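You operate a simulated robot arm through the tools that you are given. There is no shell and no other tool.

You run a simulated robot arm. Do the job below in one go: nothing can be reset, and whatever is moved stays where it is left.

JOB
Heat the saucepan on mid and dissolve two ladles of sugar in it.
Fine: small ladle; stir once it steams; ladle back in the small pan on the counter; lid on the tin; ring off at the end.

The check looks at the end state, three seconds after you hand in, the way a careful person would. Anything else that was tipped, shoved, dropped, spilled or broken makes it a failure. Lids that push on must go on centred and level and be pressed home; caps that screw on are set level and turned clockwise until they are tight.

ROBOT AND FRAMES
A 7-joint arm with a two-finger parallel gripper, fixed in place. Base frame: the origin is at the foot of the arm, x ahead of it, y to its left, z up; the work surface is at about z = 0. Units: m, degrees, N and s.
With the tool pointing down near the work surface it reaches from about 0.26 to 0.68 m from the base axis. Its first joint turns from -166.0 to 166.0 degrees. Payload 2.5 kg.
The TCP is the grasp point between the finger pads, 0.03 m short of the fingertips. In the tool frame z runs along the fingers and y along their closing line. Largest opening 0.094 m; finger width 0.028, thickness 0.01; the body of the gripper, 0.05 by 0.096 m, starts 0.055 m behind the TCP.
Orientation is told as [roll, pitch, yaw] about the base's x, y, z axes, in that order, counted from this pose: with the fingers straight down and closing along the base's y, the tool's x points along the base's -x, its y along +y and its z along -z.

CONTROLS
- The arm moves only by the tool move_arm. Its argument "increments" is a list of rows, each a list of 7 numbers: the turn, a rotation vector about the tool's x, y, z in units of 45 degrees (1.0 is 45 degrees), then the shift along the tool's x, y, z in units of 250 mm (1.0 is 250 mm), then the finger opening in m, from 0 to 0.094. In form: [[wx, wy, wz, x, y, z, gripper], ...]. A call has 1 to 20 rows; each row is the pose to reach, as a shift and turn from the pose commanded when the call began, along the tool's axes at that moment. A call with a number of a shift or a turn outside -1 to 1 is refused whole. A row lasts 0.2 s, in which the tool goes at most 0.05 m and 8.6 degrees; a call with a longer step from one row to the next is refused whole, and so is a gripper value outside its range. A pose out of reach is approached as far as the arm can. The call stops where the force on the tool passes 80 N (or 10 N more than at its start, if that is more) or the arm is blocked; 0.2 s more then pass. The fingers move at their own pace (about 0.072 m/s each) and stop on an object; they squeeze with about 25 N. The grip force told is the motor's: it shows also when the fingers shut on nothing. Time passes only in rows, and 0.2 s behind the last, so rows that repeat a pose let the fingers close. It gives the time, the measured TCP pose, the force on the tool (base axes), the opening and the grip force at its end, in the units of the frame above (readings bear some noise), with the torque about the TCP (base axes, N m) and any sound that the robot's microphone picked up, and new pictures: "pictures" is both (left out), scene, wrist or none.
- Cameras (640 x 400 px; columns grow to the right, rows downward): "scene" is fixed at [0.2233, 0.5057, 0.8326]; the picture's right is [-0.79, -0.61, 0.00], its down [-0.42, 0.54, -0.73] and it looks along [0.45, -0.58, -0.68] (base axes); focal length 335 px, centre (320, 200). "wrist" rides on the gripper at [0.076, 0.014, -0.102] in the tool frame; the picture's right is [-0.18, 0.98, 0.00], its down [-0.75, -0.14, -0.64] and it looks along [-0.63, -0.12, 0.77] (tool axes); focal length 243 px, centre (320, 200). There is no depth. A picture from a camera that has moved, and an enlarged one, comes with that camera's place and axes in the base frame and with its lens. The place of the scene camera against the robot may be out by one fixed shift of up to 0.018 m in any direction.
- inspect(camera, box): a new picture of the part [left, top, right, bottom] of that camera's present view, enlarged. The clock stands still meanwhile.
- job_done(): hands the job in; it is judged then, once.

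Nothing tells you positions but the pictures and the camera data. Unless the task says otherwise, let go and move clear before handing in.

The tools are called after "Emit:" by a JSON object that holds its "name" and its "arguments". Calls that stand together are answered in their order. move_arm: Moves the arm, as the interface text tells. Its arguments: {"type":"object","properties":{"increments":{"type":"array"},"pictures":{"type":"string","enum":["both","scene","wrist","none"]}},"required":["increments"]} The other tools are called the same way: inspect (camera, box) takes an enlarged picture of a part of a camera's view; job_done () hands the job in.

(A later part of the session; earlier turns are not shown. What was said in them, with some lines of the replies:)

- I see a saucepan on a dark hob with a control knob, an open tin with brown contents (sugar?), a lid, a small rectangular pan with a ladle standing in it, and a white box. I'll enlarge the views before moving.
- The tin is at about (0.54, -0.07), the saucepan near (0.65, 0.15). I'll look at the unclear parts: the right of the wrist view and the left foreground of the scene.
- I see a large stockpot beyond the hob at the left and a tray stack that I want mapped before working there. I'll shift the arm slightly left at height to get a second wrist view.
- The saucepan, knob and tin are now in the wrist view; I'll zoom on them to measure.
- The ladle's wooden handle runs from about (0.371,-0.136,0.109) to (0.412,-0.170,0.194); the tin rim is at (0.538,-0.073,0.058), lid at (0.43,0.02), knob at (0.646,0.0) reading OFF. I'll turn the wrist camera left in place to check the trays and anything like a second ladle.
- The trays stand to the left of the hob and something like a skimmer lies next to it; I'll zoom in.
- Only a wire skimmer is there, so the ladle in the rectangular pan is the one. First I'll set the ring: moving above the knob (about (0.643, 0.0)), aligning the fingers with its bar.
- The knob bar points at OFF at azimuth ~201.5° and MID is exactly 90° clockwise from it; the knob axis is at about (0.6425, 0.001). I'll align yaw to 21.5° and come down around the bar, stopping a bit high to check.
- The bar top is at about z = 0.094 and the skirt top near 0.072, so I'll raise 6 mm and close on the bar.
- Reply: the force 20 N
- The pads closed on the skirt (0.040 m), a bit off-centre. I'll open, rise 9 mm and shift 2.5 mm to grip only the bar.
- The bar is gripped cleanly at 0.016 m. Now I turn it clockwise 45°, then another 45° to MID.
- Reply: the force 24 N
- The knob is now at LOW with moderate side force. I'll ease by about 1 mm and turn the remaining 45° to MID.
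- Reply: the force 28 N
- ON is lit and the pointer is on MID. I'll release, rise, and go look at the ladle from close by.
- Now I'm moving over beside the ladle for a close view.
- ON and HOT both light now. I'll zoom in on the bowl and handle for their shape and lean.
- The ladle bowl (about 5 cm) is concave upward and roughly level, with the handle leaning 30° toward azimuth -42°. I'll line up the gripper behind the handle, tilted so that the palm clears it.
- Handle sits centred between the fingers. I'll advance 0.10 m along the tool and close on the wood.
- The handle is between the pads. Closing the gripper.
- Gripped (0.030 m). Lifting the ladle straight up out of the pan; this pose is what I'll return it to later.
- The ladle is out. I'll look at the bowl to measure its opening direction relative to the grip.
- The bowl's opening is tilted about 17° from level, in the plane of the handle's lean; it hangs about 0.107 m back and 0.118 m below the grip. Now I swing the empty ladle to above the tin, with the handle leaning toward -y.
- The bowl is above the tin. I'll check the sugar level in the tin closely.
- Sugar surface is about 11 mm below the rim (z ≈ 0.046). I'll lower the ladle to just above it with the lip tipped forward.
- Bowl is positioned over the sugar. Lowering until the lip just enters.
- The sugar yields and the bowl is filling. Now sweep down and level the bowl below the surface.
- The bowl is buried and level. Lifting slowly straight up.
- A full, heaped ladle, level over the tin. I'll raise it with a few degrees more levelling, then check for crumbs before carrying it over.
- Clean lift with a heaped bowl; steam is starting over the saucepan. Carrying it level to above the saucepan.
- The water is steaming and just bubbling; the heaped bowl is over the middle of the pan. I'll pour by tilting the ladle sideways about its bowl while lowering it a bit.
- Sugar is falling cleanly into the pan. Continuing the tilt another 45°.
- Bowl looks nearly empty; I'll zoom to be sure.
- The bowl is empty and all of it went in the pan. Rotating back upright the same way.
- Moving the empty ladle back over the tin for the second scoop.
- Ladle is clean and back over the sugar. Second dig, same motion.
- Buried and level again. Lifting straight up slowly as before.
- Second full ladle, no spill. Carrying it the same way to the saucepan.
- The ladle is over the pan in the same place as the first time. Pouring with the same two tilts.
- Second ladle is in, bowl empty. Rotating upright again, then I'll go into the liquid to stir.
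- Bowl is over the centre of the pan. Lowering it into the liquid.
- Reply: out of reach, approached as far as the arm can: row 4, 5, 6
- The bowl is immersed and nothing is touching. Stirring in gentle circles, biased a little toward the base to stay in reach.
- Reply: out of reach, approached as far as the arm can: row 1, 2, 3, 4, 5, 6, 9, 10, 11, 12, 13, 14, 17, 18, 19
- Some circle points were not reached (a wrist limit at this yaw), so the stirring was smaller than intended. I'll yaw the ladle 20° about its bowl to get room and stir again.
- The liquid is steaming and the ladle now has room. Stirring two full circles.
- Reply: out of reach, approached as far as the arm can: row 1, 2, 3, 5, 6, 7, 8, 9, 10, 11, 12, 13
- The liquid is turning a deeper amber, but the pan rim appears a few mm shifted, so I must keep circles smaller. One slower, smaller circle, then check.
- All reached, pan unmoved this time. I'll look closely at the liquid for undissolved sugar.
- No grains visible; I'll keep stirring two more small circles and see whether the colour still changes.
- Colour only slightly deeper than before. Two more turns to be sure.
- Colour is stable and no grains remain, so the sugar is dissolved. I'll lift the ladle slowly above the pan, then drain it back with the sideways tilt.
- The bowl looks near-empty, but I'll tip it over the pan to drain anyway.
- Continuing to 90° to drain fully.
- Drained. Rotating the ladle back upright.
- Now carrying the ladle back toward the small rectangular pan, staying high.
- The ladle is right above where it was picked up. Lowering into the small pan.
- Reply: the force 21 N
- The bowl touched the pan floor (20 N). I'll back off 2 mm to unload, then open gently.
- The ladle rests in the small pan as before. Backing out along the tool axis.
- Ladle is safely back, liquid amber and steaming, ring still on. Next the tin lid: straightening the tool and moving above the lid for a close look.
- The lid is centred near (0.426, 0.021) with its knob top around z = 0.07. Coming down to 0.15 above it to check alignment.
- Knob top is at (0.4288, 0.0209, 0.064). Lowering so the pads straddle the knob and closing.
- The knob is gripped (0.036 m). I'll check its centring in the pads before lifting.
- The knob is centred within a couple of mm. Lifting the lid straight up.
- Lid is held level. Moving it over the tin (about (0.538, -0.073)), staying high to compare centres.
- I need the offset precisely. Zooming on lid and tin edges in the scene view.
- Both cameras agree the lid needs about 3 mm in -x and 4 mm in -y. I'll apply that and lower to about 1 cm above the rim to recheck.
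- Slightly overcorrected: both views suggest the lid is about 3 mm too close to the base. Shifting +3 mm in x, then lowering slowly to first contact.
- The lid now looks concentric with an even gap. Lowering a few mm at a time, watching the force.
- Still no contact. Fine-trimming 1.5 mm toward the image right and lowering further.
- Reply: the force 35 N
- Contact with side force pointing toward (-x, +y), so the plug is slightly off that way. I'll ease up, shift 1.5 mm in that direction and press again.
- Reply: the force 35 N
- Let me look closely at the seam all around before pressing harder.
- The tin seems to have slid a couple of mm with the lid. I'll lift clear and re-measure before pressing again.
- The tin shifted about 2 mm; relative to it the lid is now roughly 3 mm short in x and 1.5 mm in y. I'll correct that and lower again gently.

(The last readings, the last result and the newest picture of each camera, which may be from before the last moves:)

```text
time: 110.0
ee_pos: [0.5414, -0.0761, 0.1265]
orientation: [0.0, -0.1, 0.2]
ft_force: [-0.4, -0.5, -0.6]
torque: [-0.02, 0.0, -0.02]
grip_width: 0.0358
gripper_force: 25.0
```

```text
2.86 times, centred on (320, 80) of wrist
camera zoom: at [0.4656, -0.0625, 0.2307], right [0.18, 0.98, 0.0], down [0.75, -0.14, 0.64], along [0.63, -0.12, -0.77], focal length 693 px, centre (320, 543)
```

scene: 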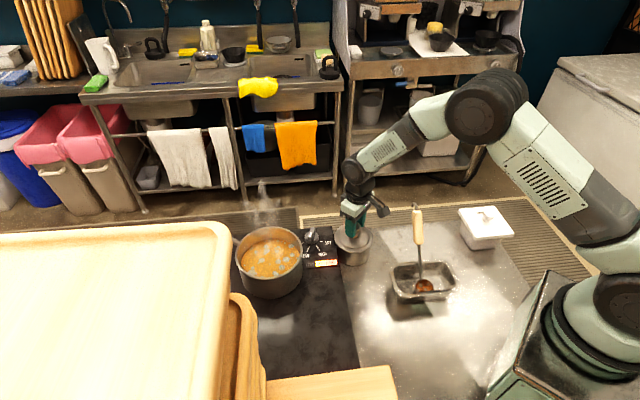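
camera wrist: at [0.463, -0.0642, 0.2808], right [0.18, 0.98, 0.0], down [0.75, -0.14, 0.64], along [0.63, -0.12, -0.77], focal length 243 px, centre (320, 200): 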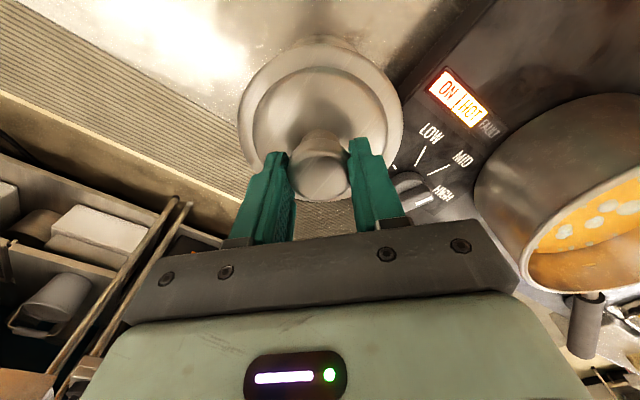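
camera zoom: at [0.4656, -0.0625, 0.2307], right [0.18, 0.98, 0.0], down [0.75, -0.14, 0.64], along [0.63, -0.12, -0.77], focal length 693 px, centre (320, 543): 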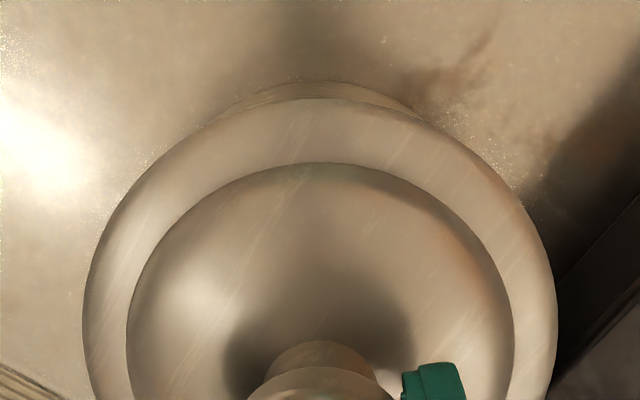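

Nearly concentric now in both views. Lowering in small steps to feel the contact.

Emit:
{"name": "move_arm", "arguments": {"increments": [[0, 0, 0, -0.003, 0, 0.008, 0], [0, 0, 0, -0.003, 0, 0.016, 0], [0, 0, 0, -0.003, 0, 0.022, 0], [0, 0, 0, -0.003, 0, 0.022, 0]], "pictures": "none"}}

Emit:
{"name": "move_arm", "arguments": {"increments": [[0, 0, 0, 0, 0, 0.004, 0], [0, 0, 0, 0, 0, 0.008, 0], [0, 0, 0, 0, 0, 0.008, 0]], "pictures": "scene"}}

Emit:
{"name": "inspect", "arguments": {"camera": "scene", "box": [335, 220, 385, 260]}}

```text
time: 111.0
ee_pos: [0.5417, -0.0766, 0.1222]
orientation: [0.0, 0.0, 0.2]
ft_force: [0.1, 0.4, -0.6]
torque: [-0.02, 0.0, 0.01]
grip_width: 0.0359
gripper_force: 25.0
```

```text
time: 111.8
ee_pos: [0.5433, -0.0747, 0.1218]
orientation: [0.0, 0.0, 0.1]
ft_force: [0.6, 0.1, -1.3]
torque: [-0.01, 0.02, -0.02]
grip_width: 0.0358
gripper_force: 25.0
```

scene: 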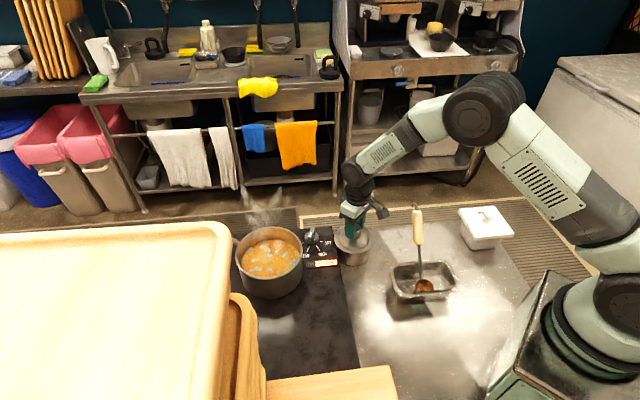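

```text
10.00 times, centred on (360, 240) of scene
camera zoom: at [0.2233, 0.5057, 0.8326], right [-0.79, -0.61, 0.0], down [-0.42, 0.54, -0.73], along [0.45, -0.58, -0.68], focal length 3346 px, centre (-80, -200)
```

zoom: 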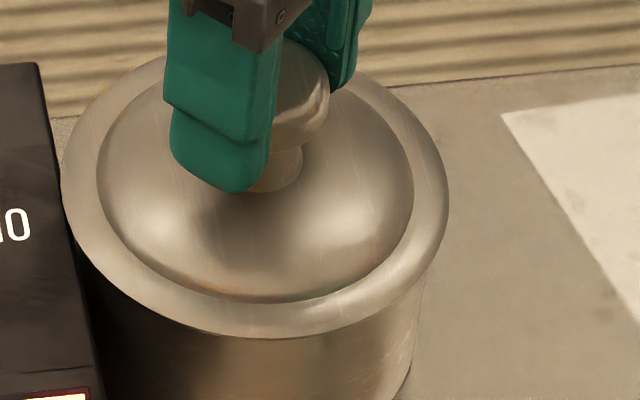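

Still free. Continuing 1 mm at a time.

Emit:
{"name": "move_arm", "arguments": {"increments": [[0, 0, 0, 0.001, 0, 0.004, 0], [0, 0, 0, 0.001, 0, 0.008, 0], [0, 0, 0, 0.001, 0, 0.008, 0]], "pictures": "none"}}

Emit:
{"name": "move_arm", "arguments": {"increments": [[0, 0, 0, 0, 0, 0.004, 0], [0, 0, 0, 0, 0, 0.008, 0], [0, 0, 0, 0, 0, 0.008, 0]], "pictures": "scene"}}

Emit:
{"name": "inspect", "arguments": {"camera": "scene", "box": [335, 220, 385, 260]}}

```text
time: 112.6
ee_pos: [0.5423, -0.0764, 0.1197]
orientation: [0.0, -0.1, 0.1]
ft_force: [-14.9, -0.7, 31.3]
torque: [0.02, 0.21, -0.02]
grip_width: 0.0363
gripper_force: 25.0
heard: snap
```

```text
time: 113.4
ee_pos: [0.5429, -0.0764, 0.1169]
orientation: [0.0, -0.2, 0.1]
ft_force: [-6.2, -2.6, 32.5]
torque: [-0.09, 0.04, 0.0]
grip_width: 0.0359
gripper_force: 25.1
```

scene: 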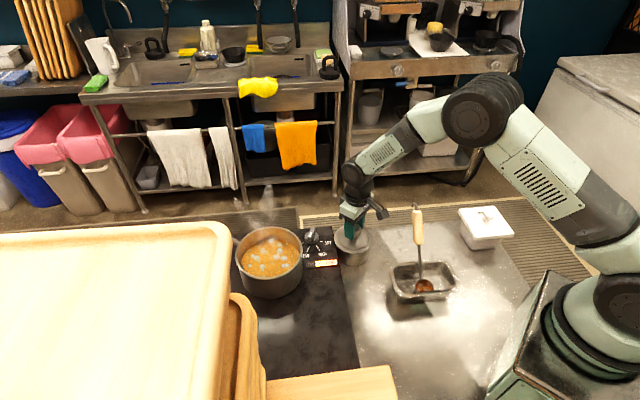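

```text
10.00 times, centred on (360, 240) of scene
camera zoom: at [0.2233, 0.5057, 0.8326], right [-0.79, -0.61, 0.0], down [-0.42, 0.54, -0.73], along [0.45, -0.58, -0.68], focal length 3346 px, centre (-80, -200)
```

zoom: 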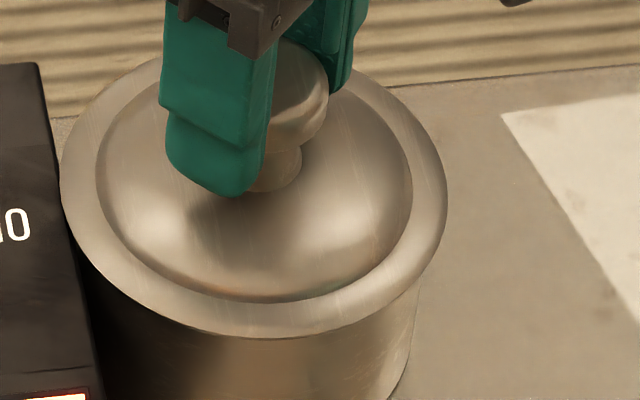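

A snap — the lid clicked on. I'll release, rise a little and inspect whether it's level and fully home.

Emit:
{"name": "move_arm", "arguments": {"increments": [[0, 0, 0, 0, 0, -0.006, 0], [0, 0, 0, 0, 0, -0.006, 0.045], [0, 0, 0, 0, 0, -0.006, 0.06], [0, 0, 0, 0, 0, -0.006, 0.06], [0, 0, 0, 0, 0, -0.1, 0.06], [0, 0, 0, 0, 0, -0.25, 0.06], [0, 0, 0, 0, 0, -0.4, 0.06], [0, 0, 0, 0, 0, -0.4, 0.06]], "pictures": "both"}}

Emit:
{"name": "inspect", "arguments": {"camera": "scene", "box": [330, 215, 385, 270]}}

Emit:
{"name": "inspect", "arguments": {"camera": "wrist", "box": [210, 20, 430, 180]}}

```text
time: 115.2
ee_pos: [0.5411, -0.0761, 0.2187]
orientation: [0.0, -0.1, 0.0]
ft_force: [-1.1, -0.6, -0.1]
torque: [0.0, -0.04, -0.03]
grip_width: 0.0601
gripper_force: 0.0
camera wrist: at [0.466, -0.0638, 0.3208], right [0.18, 0.98, 0.0], down [0.75, -0.14, 0.64], along [0.63, -0.12, -0.77], focal length 243 px, centre (320, 200)
```

scene: 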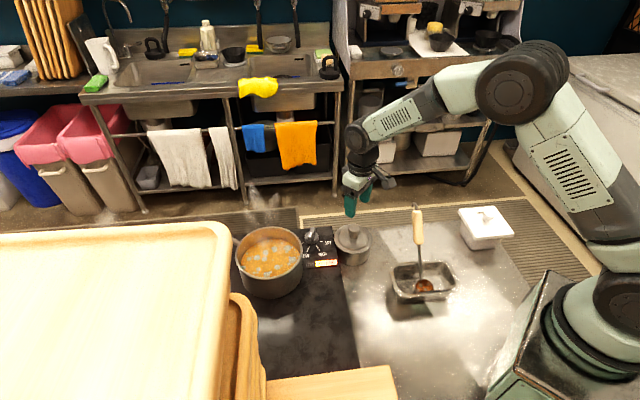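
wrist: 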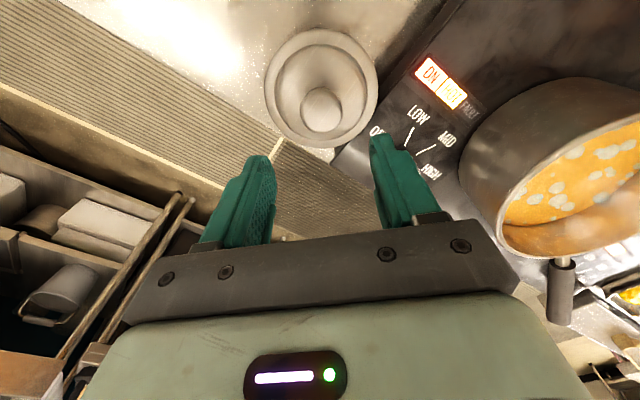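

```text
7.27 times, centred on (358, 242) of scene
camera zoom: at [0.2233, 0.5057, 0.8326], right [-0.79, -0.61, 0.0], down [-0.42, 0.54, -0.73], along [0.45, -0.58, -0.68], focal length 2434 px, centre (47, -109)
```

zoom: 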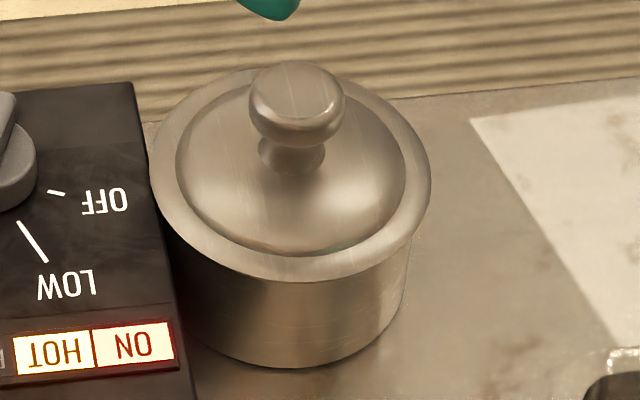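

```text
2.50 times, centred on (320, 100) of wrist
camera zoom: at [0.466, -0.0638, 0.3208], right [0.18, 0.98, 0.0], down [0.75, -0.14, 0.64], along [0.63, -0.12, -0.77], focal length 606 px, centre (320, 450)
```

zoom: 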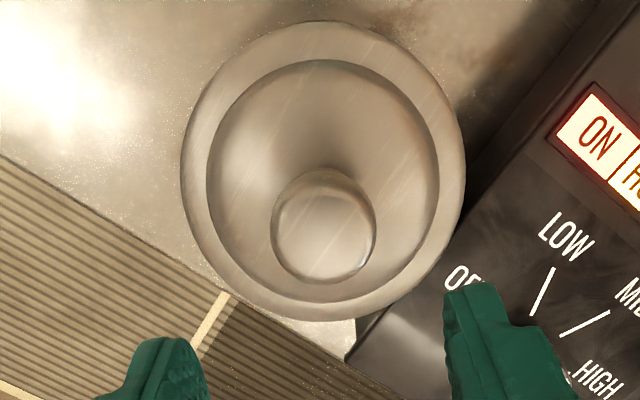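

The lid looks level and concentric. To be sure it's home I'll press straight down on the knob with closed fingertips, moderately.

Emit:
{"name": "move_arm", "arguments": {"increments": [[0, 0, 0, -0.004, -0.002, 0.05, 0.03], [0, 0, 0, -0.004, -0.002, 0.12, 0.0], [0, 0, 0, -0.004, -0.002, 0.18, 0.0], [0, 0, 0, -0.004, -0.002, 0.22, 0.0], [0, 0, 0, -0.004, -0.002, 0.25, 0.0], [0, 0, 0, -0.004, -0.002, 0.27, 0.0], [0, 0, 0, -0.004, -0.002, 0.28, 0.0], [0, 0, 0, -0.004, -0.002, 0.28, 0.0]], "pictures": "scene"}}

```text
time: 117.0
ee_pos: [0.5435, -0.076, 0.1464]
orientation: [0.0, 0.0, 0.1]
ft_force: [0.8, -0.1, 1.2]
torque: [0.01, -0.02, 0.01]
grip_width: 0.0001
gripper_force: 24.9
```

scene: 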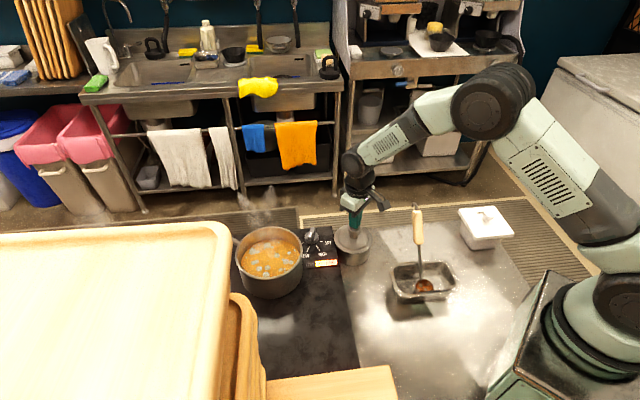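

Not yet touching. Pressing down in 1 mm steps.

Emit:
{"name": "move_arm", "arguments": {"increments": [[0, 0, 0, 0, 0, 0.006, 0.0], [0, 0, 0, 0, 0, 0.012, 0.0], [0, 0, 0, 0, 0, 0.018, 0.0], [0, 0, 0, 0, 0, 0.022, 0.0], [0, 0, 0, 0, 0, 0.022, 0.0]], "pictures": "none"}}

```text
time: 118.2
ee_pos: [0.5436, -0.0763, 0.143]
orientation: [0.0, 0.0, 0.1]
ft_force: [-14.6, 0.5, 30.9]
torque: [0.03, 0.65, 0.03]
grip_width: 0.0
gripper_force: 24.4
```

31 N so far, no movement of the lid. A bit more to about 55 N, then release upward.

Emit:
{"name": "move_arm", "arguments": {"increments": [[0, 0, 0, 0, 0, 0.004, 0.0], [0, 0, 0, 0, 0, 0.008, 0.0], [0, 0, 0, 0, 0, 0.008, 0.0]], "pictures": "scene"}}

Emit:
{"name": "inspect", "arguments": {"camera": "scene", "box": [330, 215, 385, 270]}}

```text
time: 119.0
ee_pos: [0.5442, -0.0764, 0.1421]
orientation: [0.0, -0.3, 0.1]
ft_force: [-22.0, 1.1, 55.3]
torque: [0.03, 0.88, -0.03]
grip_width: 0.0001
gripper_force: 25.2
```

scene: 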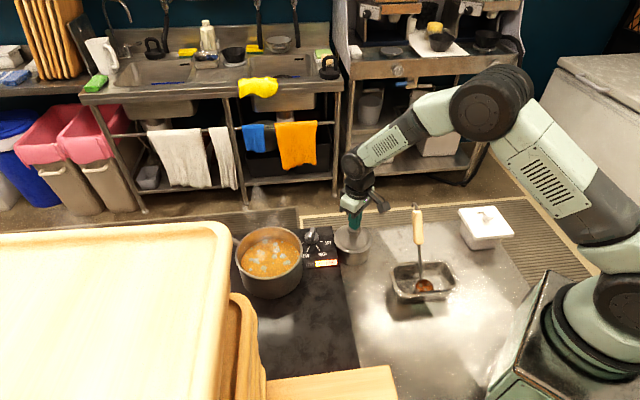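

```text
7.27 times, centred on (358, 242) of scene
camera zoom: at [0.2233, 0.5057, 0.8326], right [-0.79, -0.61, 0.0], down [-0.42, 0.54, -0.73], along [0.45, -0.58, -0.68], focal length 2434 px, centre (47, -109)
```

zoom: 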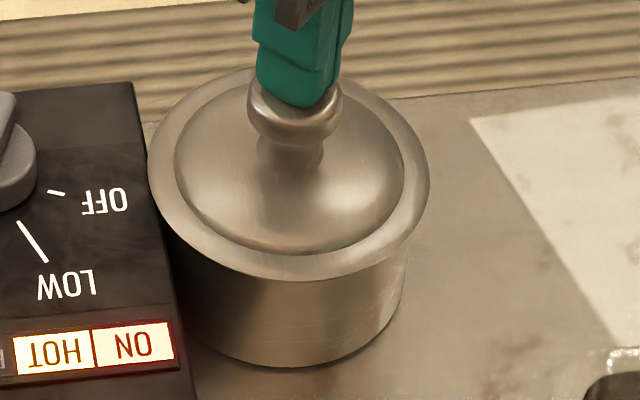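

Firmly home with no further movement. Rising and heading to the ring knob to switch it off.

Emit:
{"name": "move_arm", "arguments": {"increments": [[0, 0, 0, 0, 0, -0.1, 0.0], [0, 0, 0, 0, 0, -0.25, 0.0], [0, 0, 0, 0, 0, -0.42, 0.0], [0, 0, 0.15, -0.08, 0.06, -0.42, 0.03], [0, 0, 0.3, -0.18, 0.14, -0.42, 0.05], [0, 0, 0.45, -0.28, 0.22, -0.42, 0.05], [0, 0, 0.6, -0.35, 0.275, -0.42, 0.05], [0, 0, 0.76, -0.394, 0.306, -0.42, 0.05], [0, 0, 0.76, -0.394, 0.306, -0.42, 0.05]], "pictures": "none"}}

Emit:
{"name": "move_arm", "arguments": {"increments": [[0, 0, 0.16, 0, 0, 0, 0.05], [0, 0, 0.32, 0, 0, 0, 0.05], [0, 0, 0.48, 0, 0, 0, 0.05], [0, 0, 0.64, 0, 0, 0, 0.05], [0, 0, 0.76, 0, 0, 0, 0.05], [0, 0, 0.76, 0, 0, 0, 0.05]], "pictures": "both"}}

Emit:
{"name": "inspect", "arguments": {"camera": "wrist", "box": [220, 20, 420, 180]}}

Emit:
{"name": "inspect", "arguments": {"camera": "scene", "box": [330, 215, 385, 270]}}

```text
time: 121.0
ee_pos: [0.643, -0.0004, 0.2448]
orientation: [0.0, 0.0, -34.2]
ft_force: [-0.6, -0.1, -0.5]
torque: [0.02, 0.02, 0.01]
grip_width: 0.05
gripper_force: 0.0
```

```text
time: 122.4
ee_pos: [0.6416, 0.0005, 0.243]
orientation: [0.0, 0.0, -68.4]
ft_force: [-0.9, 0.0, -0.5]
torque: [0.01, -0.01, 0.0]
grip_width: 0.0499
gripper_force: 0.0
camera wrist: at [0.6281, 0.0753, 0.3475], right [0.98, 0.19, 0.0], down [0.15, -0.75, 0.64], along [0.12, -0.63, -0.77], focal length 243 px, centre (320, 200)
```

scene: 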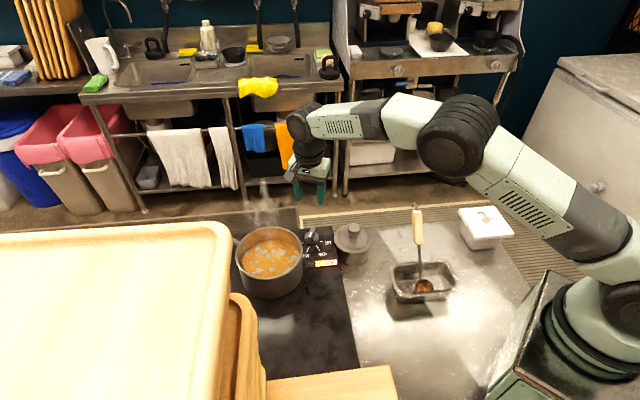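
wrist: 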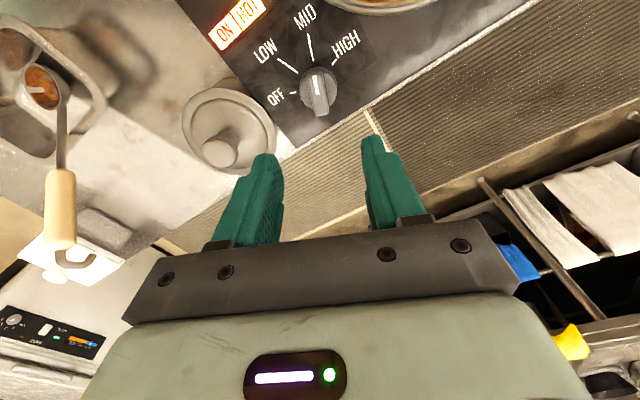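

```text
2.50 times, centred on (320, 100) of wrist
camera zoom: at [0.6281, 0.0753, 0.3475], right [0.98, 0.19, 0.0], down [0.15, -0.75, 0.64], along [0.12, -0.63, -0.77], focal length 606 px, centre (320, 450)
```

zoom: 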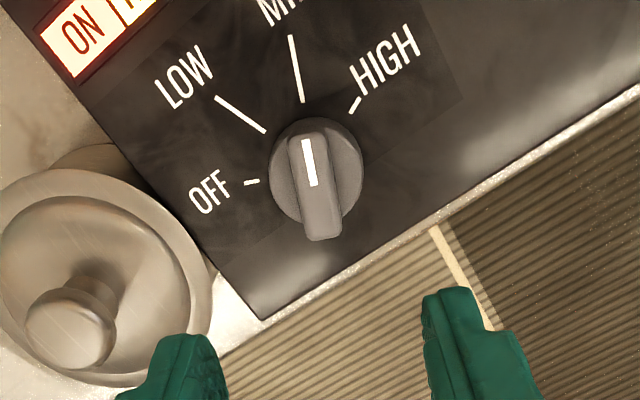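

```text
7.27 times, centred on (358, 242) of scene
camera zoom: at [0.2233, 0.5057, 0.8326], right [-0.79, -0.61, 0.0], down [-0.42, 0.54, -0.73], along [0.45, -0.58, -0.68], focal length 2434 px, centre (47, -109)
```

zoom: 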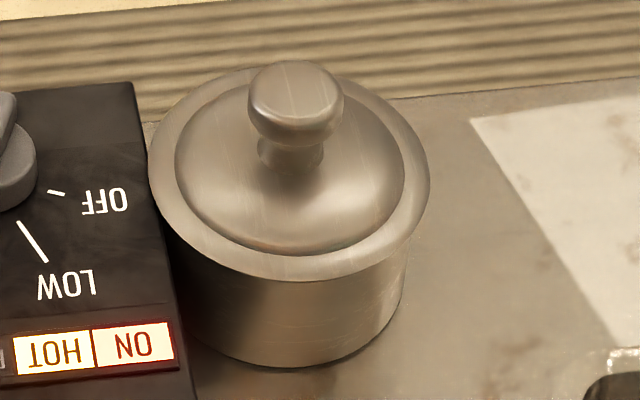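

Lid is seated level. The knob points at MID right below the gripper; descending and closing on the bar.

Emit:
{"name": "move_arm", "arguments": {"increments": [[0, 0, 0.02, 0, 0, 0.15, 0.05], [0, 0, 0.02, 0, 0, 0.3, 0.05], [0, 0, 0.02, 0, 0, 0.44, 0.05], [0, 0, 0.02, 0, 0, 0.518, 0.05], [0, 0, 0.02, 0, 0, 0.518, 0.05], [0, 0, 0.02, 0, 0, 0.518, 0.025], [0, 0, 0.02, 0, 0, 0.518, 0.0], [0, 0, 0.02, 0, 0, 0.518, 0.0], [0, 0, 0.02, 0, 0, 0.518, 0.0]], "pictures": "both"}}

```text
time: 124.4
ee_pos: [0.6403, 0.0007, 0.1148]
orientation: [-0.3, 0.1, -69.1]
ft_force: [-31.9, -6.0, 10.4]
torque: [-0.3, 0.46, 0.02]
grip_width: 0.016
gripper_force: 45.5
camera wrist: at [0.6284, 0.0758, 0.2179], right [0.98, 0.18, -0.01], down [0.14, -0.75, 0.64], along [0.11, -0.63, -0.77], focal length 243 px, centre (320, 200)
```

scene: 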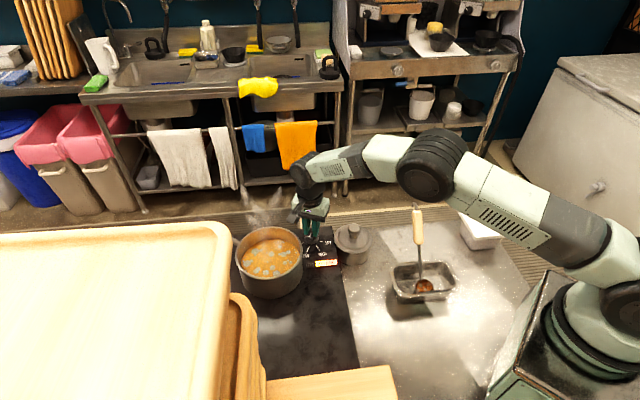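
wrist: 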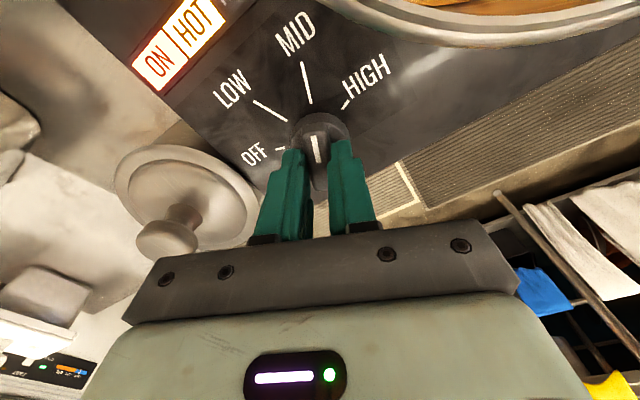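

Gripped at 0.016 m but with side load; I'll relax 2.5 mm sideways first, then turn counter-clockwise 45°.

Emit:
{"name": "move_arm", "arguments": {"increments": [[0, 0, 0, 0, -0.01, 0, 0], [0, 0, 0, 0, -0.01, -0.002, 0]], "pictures": "none"}}

Emit:
{"name": "move_arm", "arguments": {"increments": [[0, 0, -0.16, 0, 0, 0, 0], [0, 0, -0.33, 0, 0, 0, 0], [0, 0, -0.5, 0, 0, 0, 0], [0, 0, -0.67, 0, 0, 0, 0], [0, 0, -0.84, 0, 0, 0, 0], [0, 0, -1.0, 0, 0, 0, 0], [0, 0, -1.0, 0, 0, 0, 0]], "pictures": "wrist"}}

```text
time: 125.0
ee_pos: [0.6392, 0.0005, 0.1159]
orientation: [0.1, 0.0, -69.2]
ft_force: [-5.1, -2.9, -10.8]
torque: [0.81, 0.5, 0.01]
grip_width: 0.016
gripper_force: 45.2
```

```text
time: 126.6
ee_pos: [0.6409, 0.0012, 0.1147]
orientation: [0.2, -0.1, -24.0]
ft_force: [22.6, 11.3, -22.5]
torque: [0.2, -0.51, 0.03]
grip_width: 0.0161
gripper_force: 44.5
camera wrist: at [0.5769, 0.0434, 0.2179], right [0.57, 0.82, 0.0], down [0.63, -0.44, 0.64], along [0.53, -0.36, -0.77], focal length 243 px, centre (320, 200)
```

wrist: 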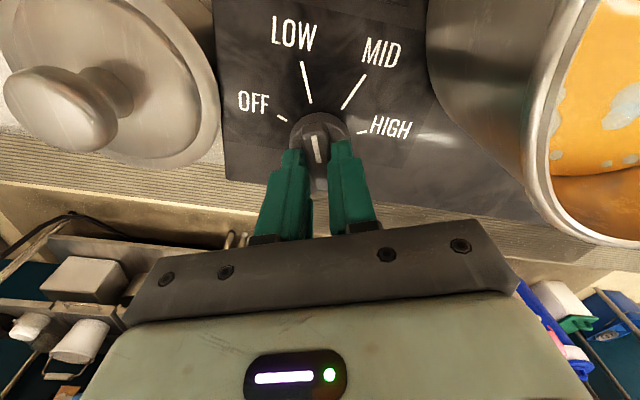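

At LOW. Relaxing the side load again and turning the last 45° to OFF.

Emit:
{"name": "move_arm", "arguments": {"increments": [[0, 0, 0, -0.005, 0.0065, 0.004, 0], [0, 0, -0.16, -0.005, 0.0065, 0.004, 0], [0, 0, -0.33, -0.005, 0.0065, 0.004, 0], [0, 0, -0.5, -0.005, 0.0065, 0.004, 0], [0, 0, -0.67, -0.005, 0.0065, 0.004, 0], [0, 0, -0.84, -0.005, 0.0065, 0.004, 0], [0, 0, -1.0, -0.005, 0.0065, 0.004, 0], [0, 0, -1.0, -0.005, 0.0065, 0.004, 0]], "pictures": "both"}}

Emit:
{"name": "inspect", "arguments": {"camera": "wrist", "box": [240, 20, 460, 180]}}

Emit:
{"name": "inspect", "arguments": {"camera": "scene", "box": [290, 215, 350, 275]}}

```text
time: 128.4
ee_pos: [0.6407, 0.0007, 0.1149]
orientation: [0.2, 0.0, 20.9]
ft_force: [-28.3, 6.9, 16.8]
torque: [0.48, -0.22, 0.01]
grip_width: 0.0161
gripper_force: 44.6
camera wrist: at [0.5651, -0.0144, 0.2182], right [-0.18, 0.98, 0.0], down [0.76, 0.14, 0.64], along [0.63, 0.12, -0.77], focal length 243 px, centre (320, 200)
```

scene: 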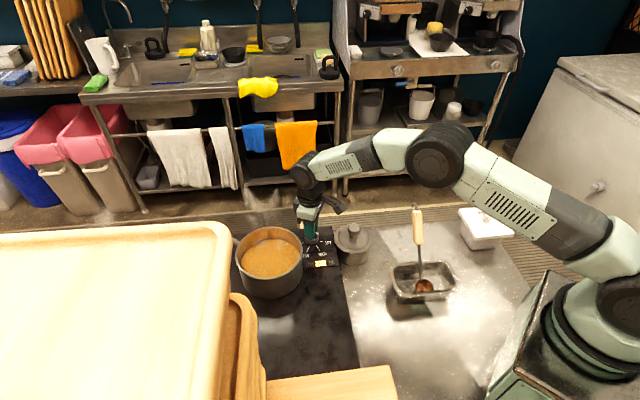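
wrist: 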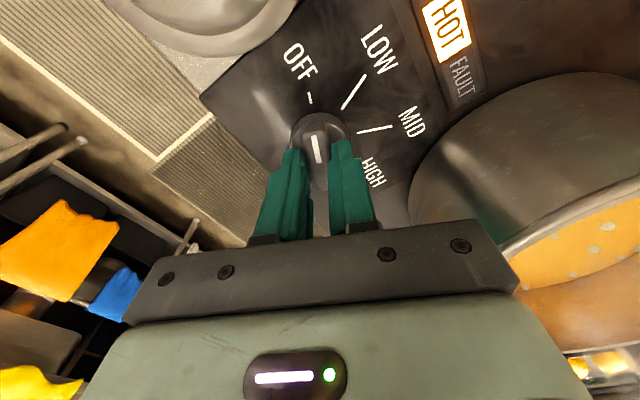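

```text
2.50 times, centred on (350, 100) of wrist
camera zoom: at [0.5651, -0.0144, 0.2182], right [-0.18, 0.98, 0.0], down [0.76, 0.14, 0.64], along [0.63, 0.12, -0.77], focal length 606 px, centre (245, 450)
```

zoom: 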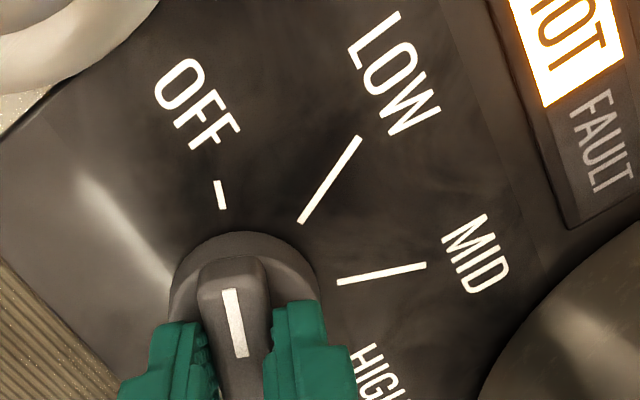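

```text
6.67 times, centred on (320, 245) of scene
camera zoom: at [0.2233, 0.5057, 0.8326], right [-0.79, -0.61, 0.0], down [-0.42, 0.54, -0.73], along [0.45, -0.58, -0.68], focal length 2231 px, centre (320, -100)
```

zoom: 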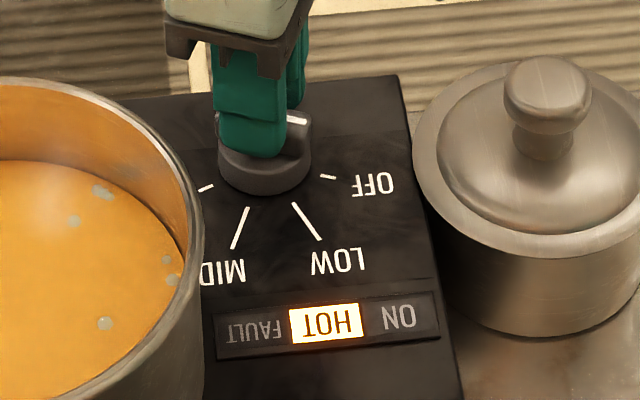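

ON is now dark (only residual HOT lit) and the pointer is at OFF. Relaxing the load, opening and rising clear.

Emit:
{"name": "move_arm", "arguments": {"increments": [[0, 0, -0.013, 0.0075, 0.005, -0.005, 0], [0, 0, -0.013, 0.0075, 0.005, -0.005, 0], [0, 0, -0.013, 0.0075, 0.005, -0.005, 0.04], [0, 0, -0.013, 0.0075, 0.005, -0.005, 0.05], [0, 0, -0.013, 0.0075, 0.005, -0.005, 0.05], [0, 0, -0.013, 0.0075, 0.005, -0.15, 0.05], [0, 0, -0.013, 0.0075, 0.005, -0.34, 0.05], [0, 0, -0.013, 0.0075, 0.005, -0.53, 0.05], [0, 0, -0.013, 0.0075, 0.005, -0.72, 0.05], [0, 0, -0.013, 0.0075, 0.005, -0.8, 0.05]], "pictures": "both"}}

Emit:
{"name": "inspect", "arguments": {"camera": "wrist", "box": [220, 0, 440, 160]}}

Emit:
{"name": "inspect", "arguments": {"camera": "scene", "box": [220, 210, 400, 320]}}

```text
time: 130.6
ee_pos: [0.6379, 0.0008, 0.3169]
orientation: [0.0, 0.0, 21.4]
ft_force: [-0.8, -0.1, -0.1]
torque: [0.05, -0.06, 0.0]
grip_width: 0.0501
gripper_force: 0.0
camera wrist: at [0.5625, -0.0145, 0.4197], right [-0.19, 0.98, 0.0], down [0.75, 0.14, 0.64], along [0.63, 0.12, -0.77], focal length 243 px, centre (320, 200)
```

scene: 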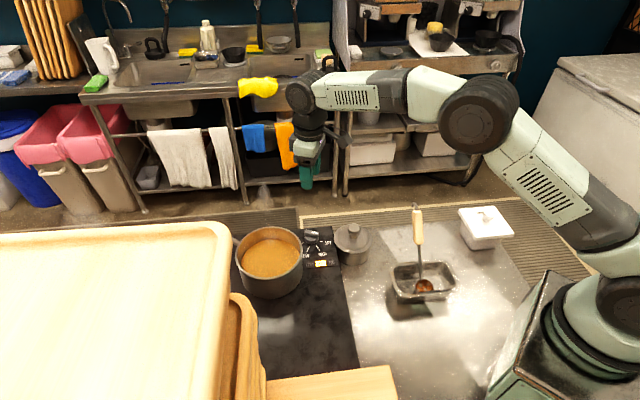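
wrist: 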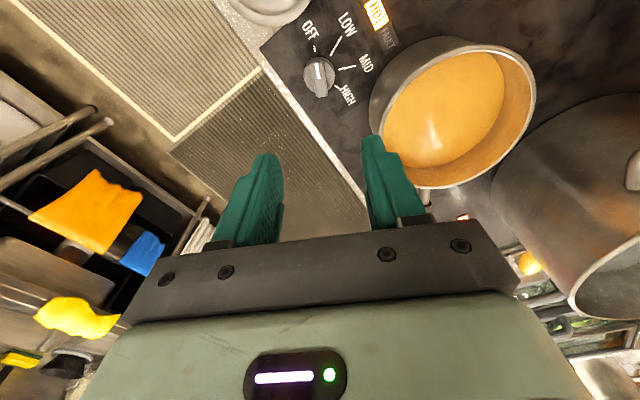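

```text
2.50 times, centred on (330, 80) of wrist
camera zoom: at [0.5625, -0.0145, 0.4197], right [-0.19, 0.98, 0.0], down [0.75, 0.14, 0.64], along [0.63, 0.12, -0.77], focal length 606 px, centre (295, 500)
```

zoom: 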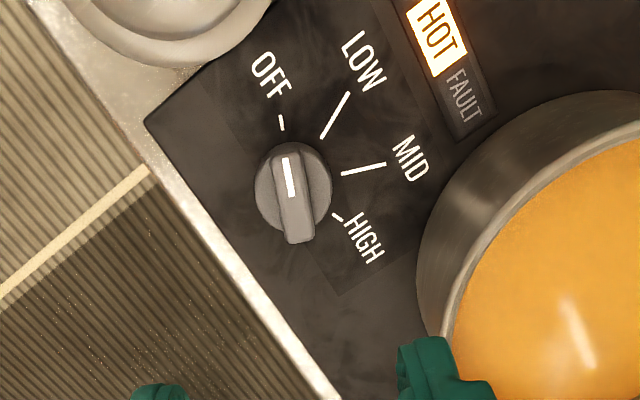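

```text
3.56 times, centred on (310, 265) of scene
camera zoom: at [0.2233, 0.5057, 0.8326], right [-0.79, -0.61, 0.0], down [-0.42, 0.54, -0.73], along [0.45, -0.58, -0.68], focal length 1190 px, centre (356, -31)
```

zoom: 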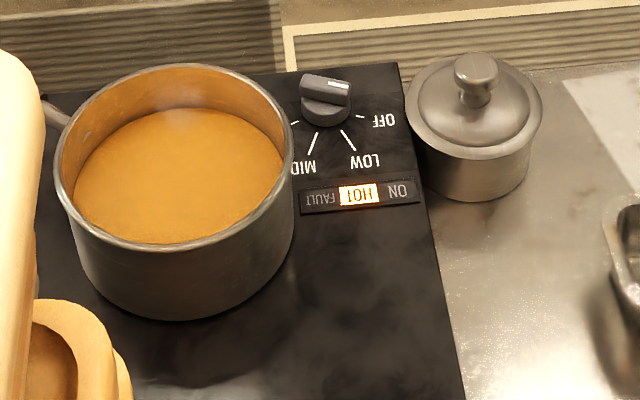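

Ring is off and bubbling has stopped. Final checks: liquid, ladle, lid and surrounding counter.

Emit:
{"name": "inspect", "arguments": {"camera": "wrist", "box": [360, 30, 550, 200]}}

Emit:
{"name": "inspect", "arguments": {"camera": "scene", "box": [330, 190, 520, 320]}}

Emit:
{"name": "inspect", "arguments": {"camera": "scene", "box": [380, 250, 470, 310]}}

```text
2.35 times, centred on (455, 115) of wrist
camera zoom: at [0.5625, -0.0145, 0.4197], right [-0.19, 0.98, 0.0], down [0.75, 0.14, 0.64], along [0.63, 0.12, -0.77], focal length 571 px, centre (2, 400)
```

zoom: 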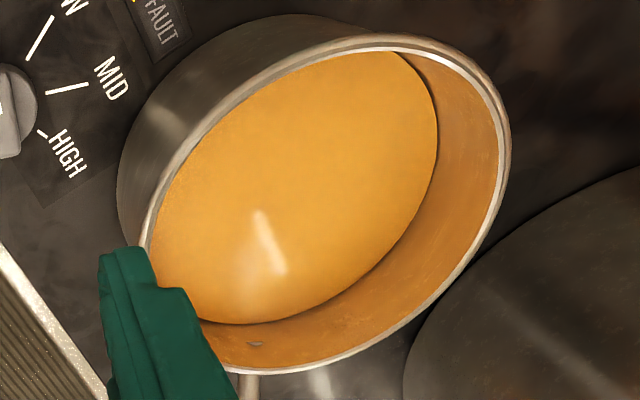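

```text
3.08 times, centred on (425, 255) of scene
camera zoom: at [0.2233, 0.5057, 0.8326], right [-0.79, -0.61, 0.0], down [-0.42, 0.54, -0.73], along [0.45, -0.58, -0.68], focal length 1030 px, centre (-3, 31)
```

zoom: 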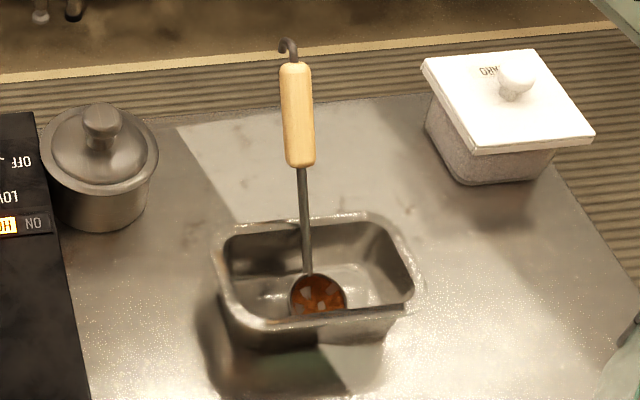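

```text
6.67 times, centred on (425, 280) of scene
camera zoom: at [0.2233, 0.5057, 0.8326], right [-0.79, -0.61, 0.0], down [-0.42, 0.54, -0.73], along [0.45, -0.58, -0.68], focal length 2231 px, centre (-380, -333)
```

zoom: 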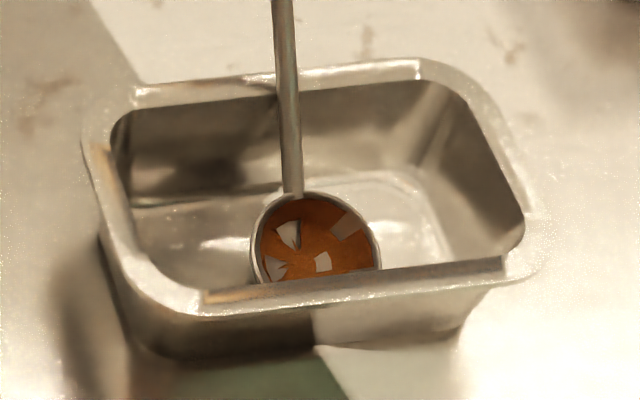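

The syrup is uniform and amber. The ladle rests in the small pan, the lid is on the tin level and pressed home, and the knob is at OFF with ON dark. I see no sugar spilled; the tin shifted about 2 mm and the saucepan a few mm. The arm is clear, so I'm handing in.

Emit:
{"name": "job_done", "arguments": {}}

```text
The job is handed in.
```

I've handed the job in. Two ladles of sugar are dissolved in the saucepan, which I heated on mid and stirred once it was steaming.

- **Syrup:** it looks an even amber with no grains visible. I judged it dissolved because the colour stopped changing.
- **Ladle:** I drained it over the saucepan and put it back in the small pan on the counter.
- **Tin:** the lid snapped on. I then pressed down on its knob with about 55 N and it didn't move any further.
- **Ring:** the knob is at OFF and the ON light is out. HOT was still lit from leftover heat.

Two things moved slightly. The saucepan slid about 4 mm during a stirring circle where the arm was at the limit of its reach. The tin slid about 2 mm while I was lining up the lid. I saw no spilled sugar, and nothing was tipped or dropped.
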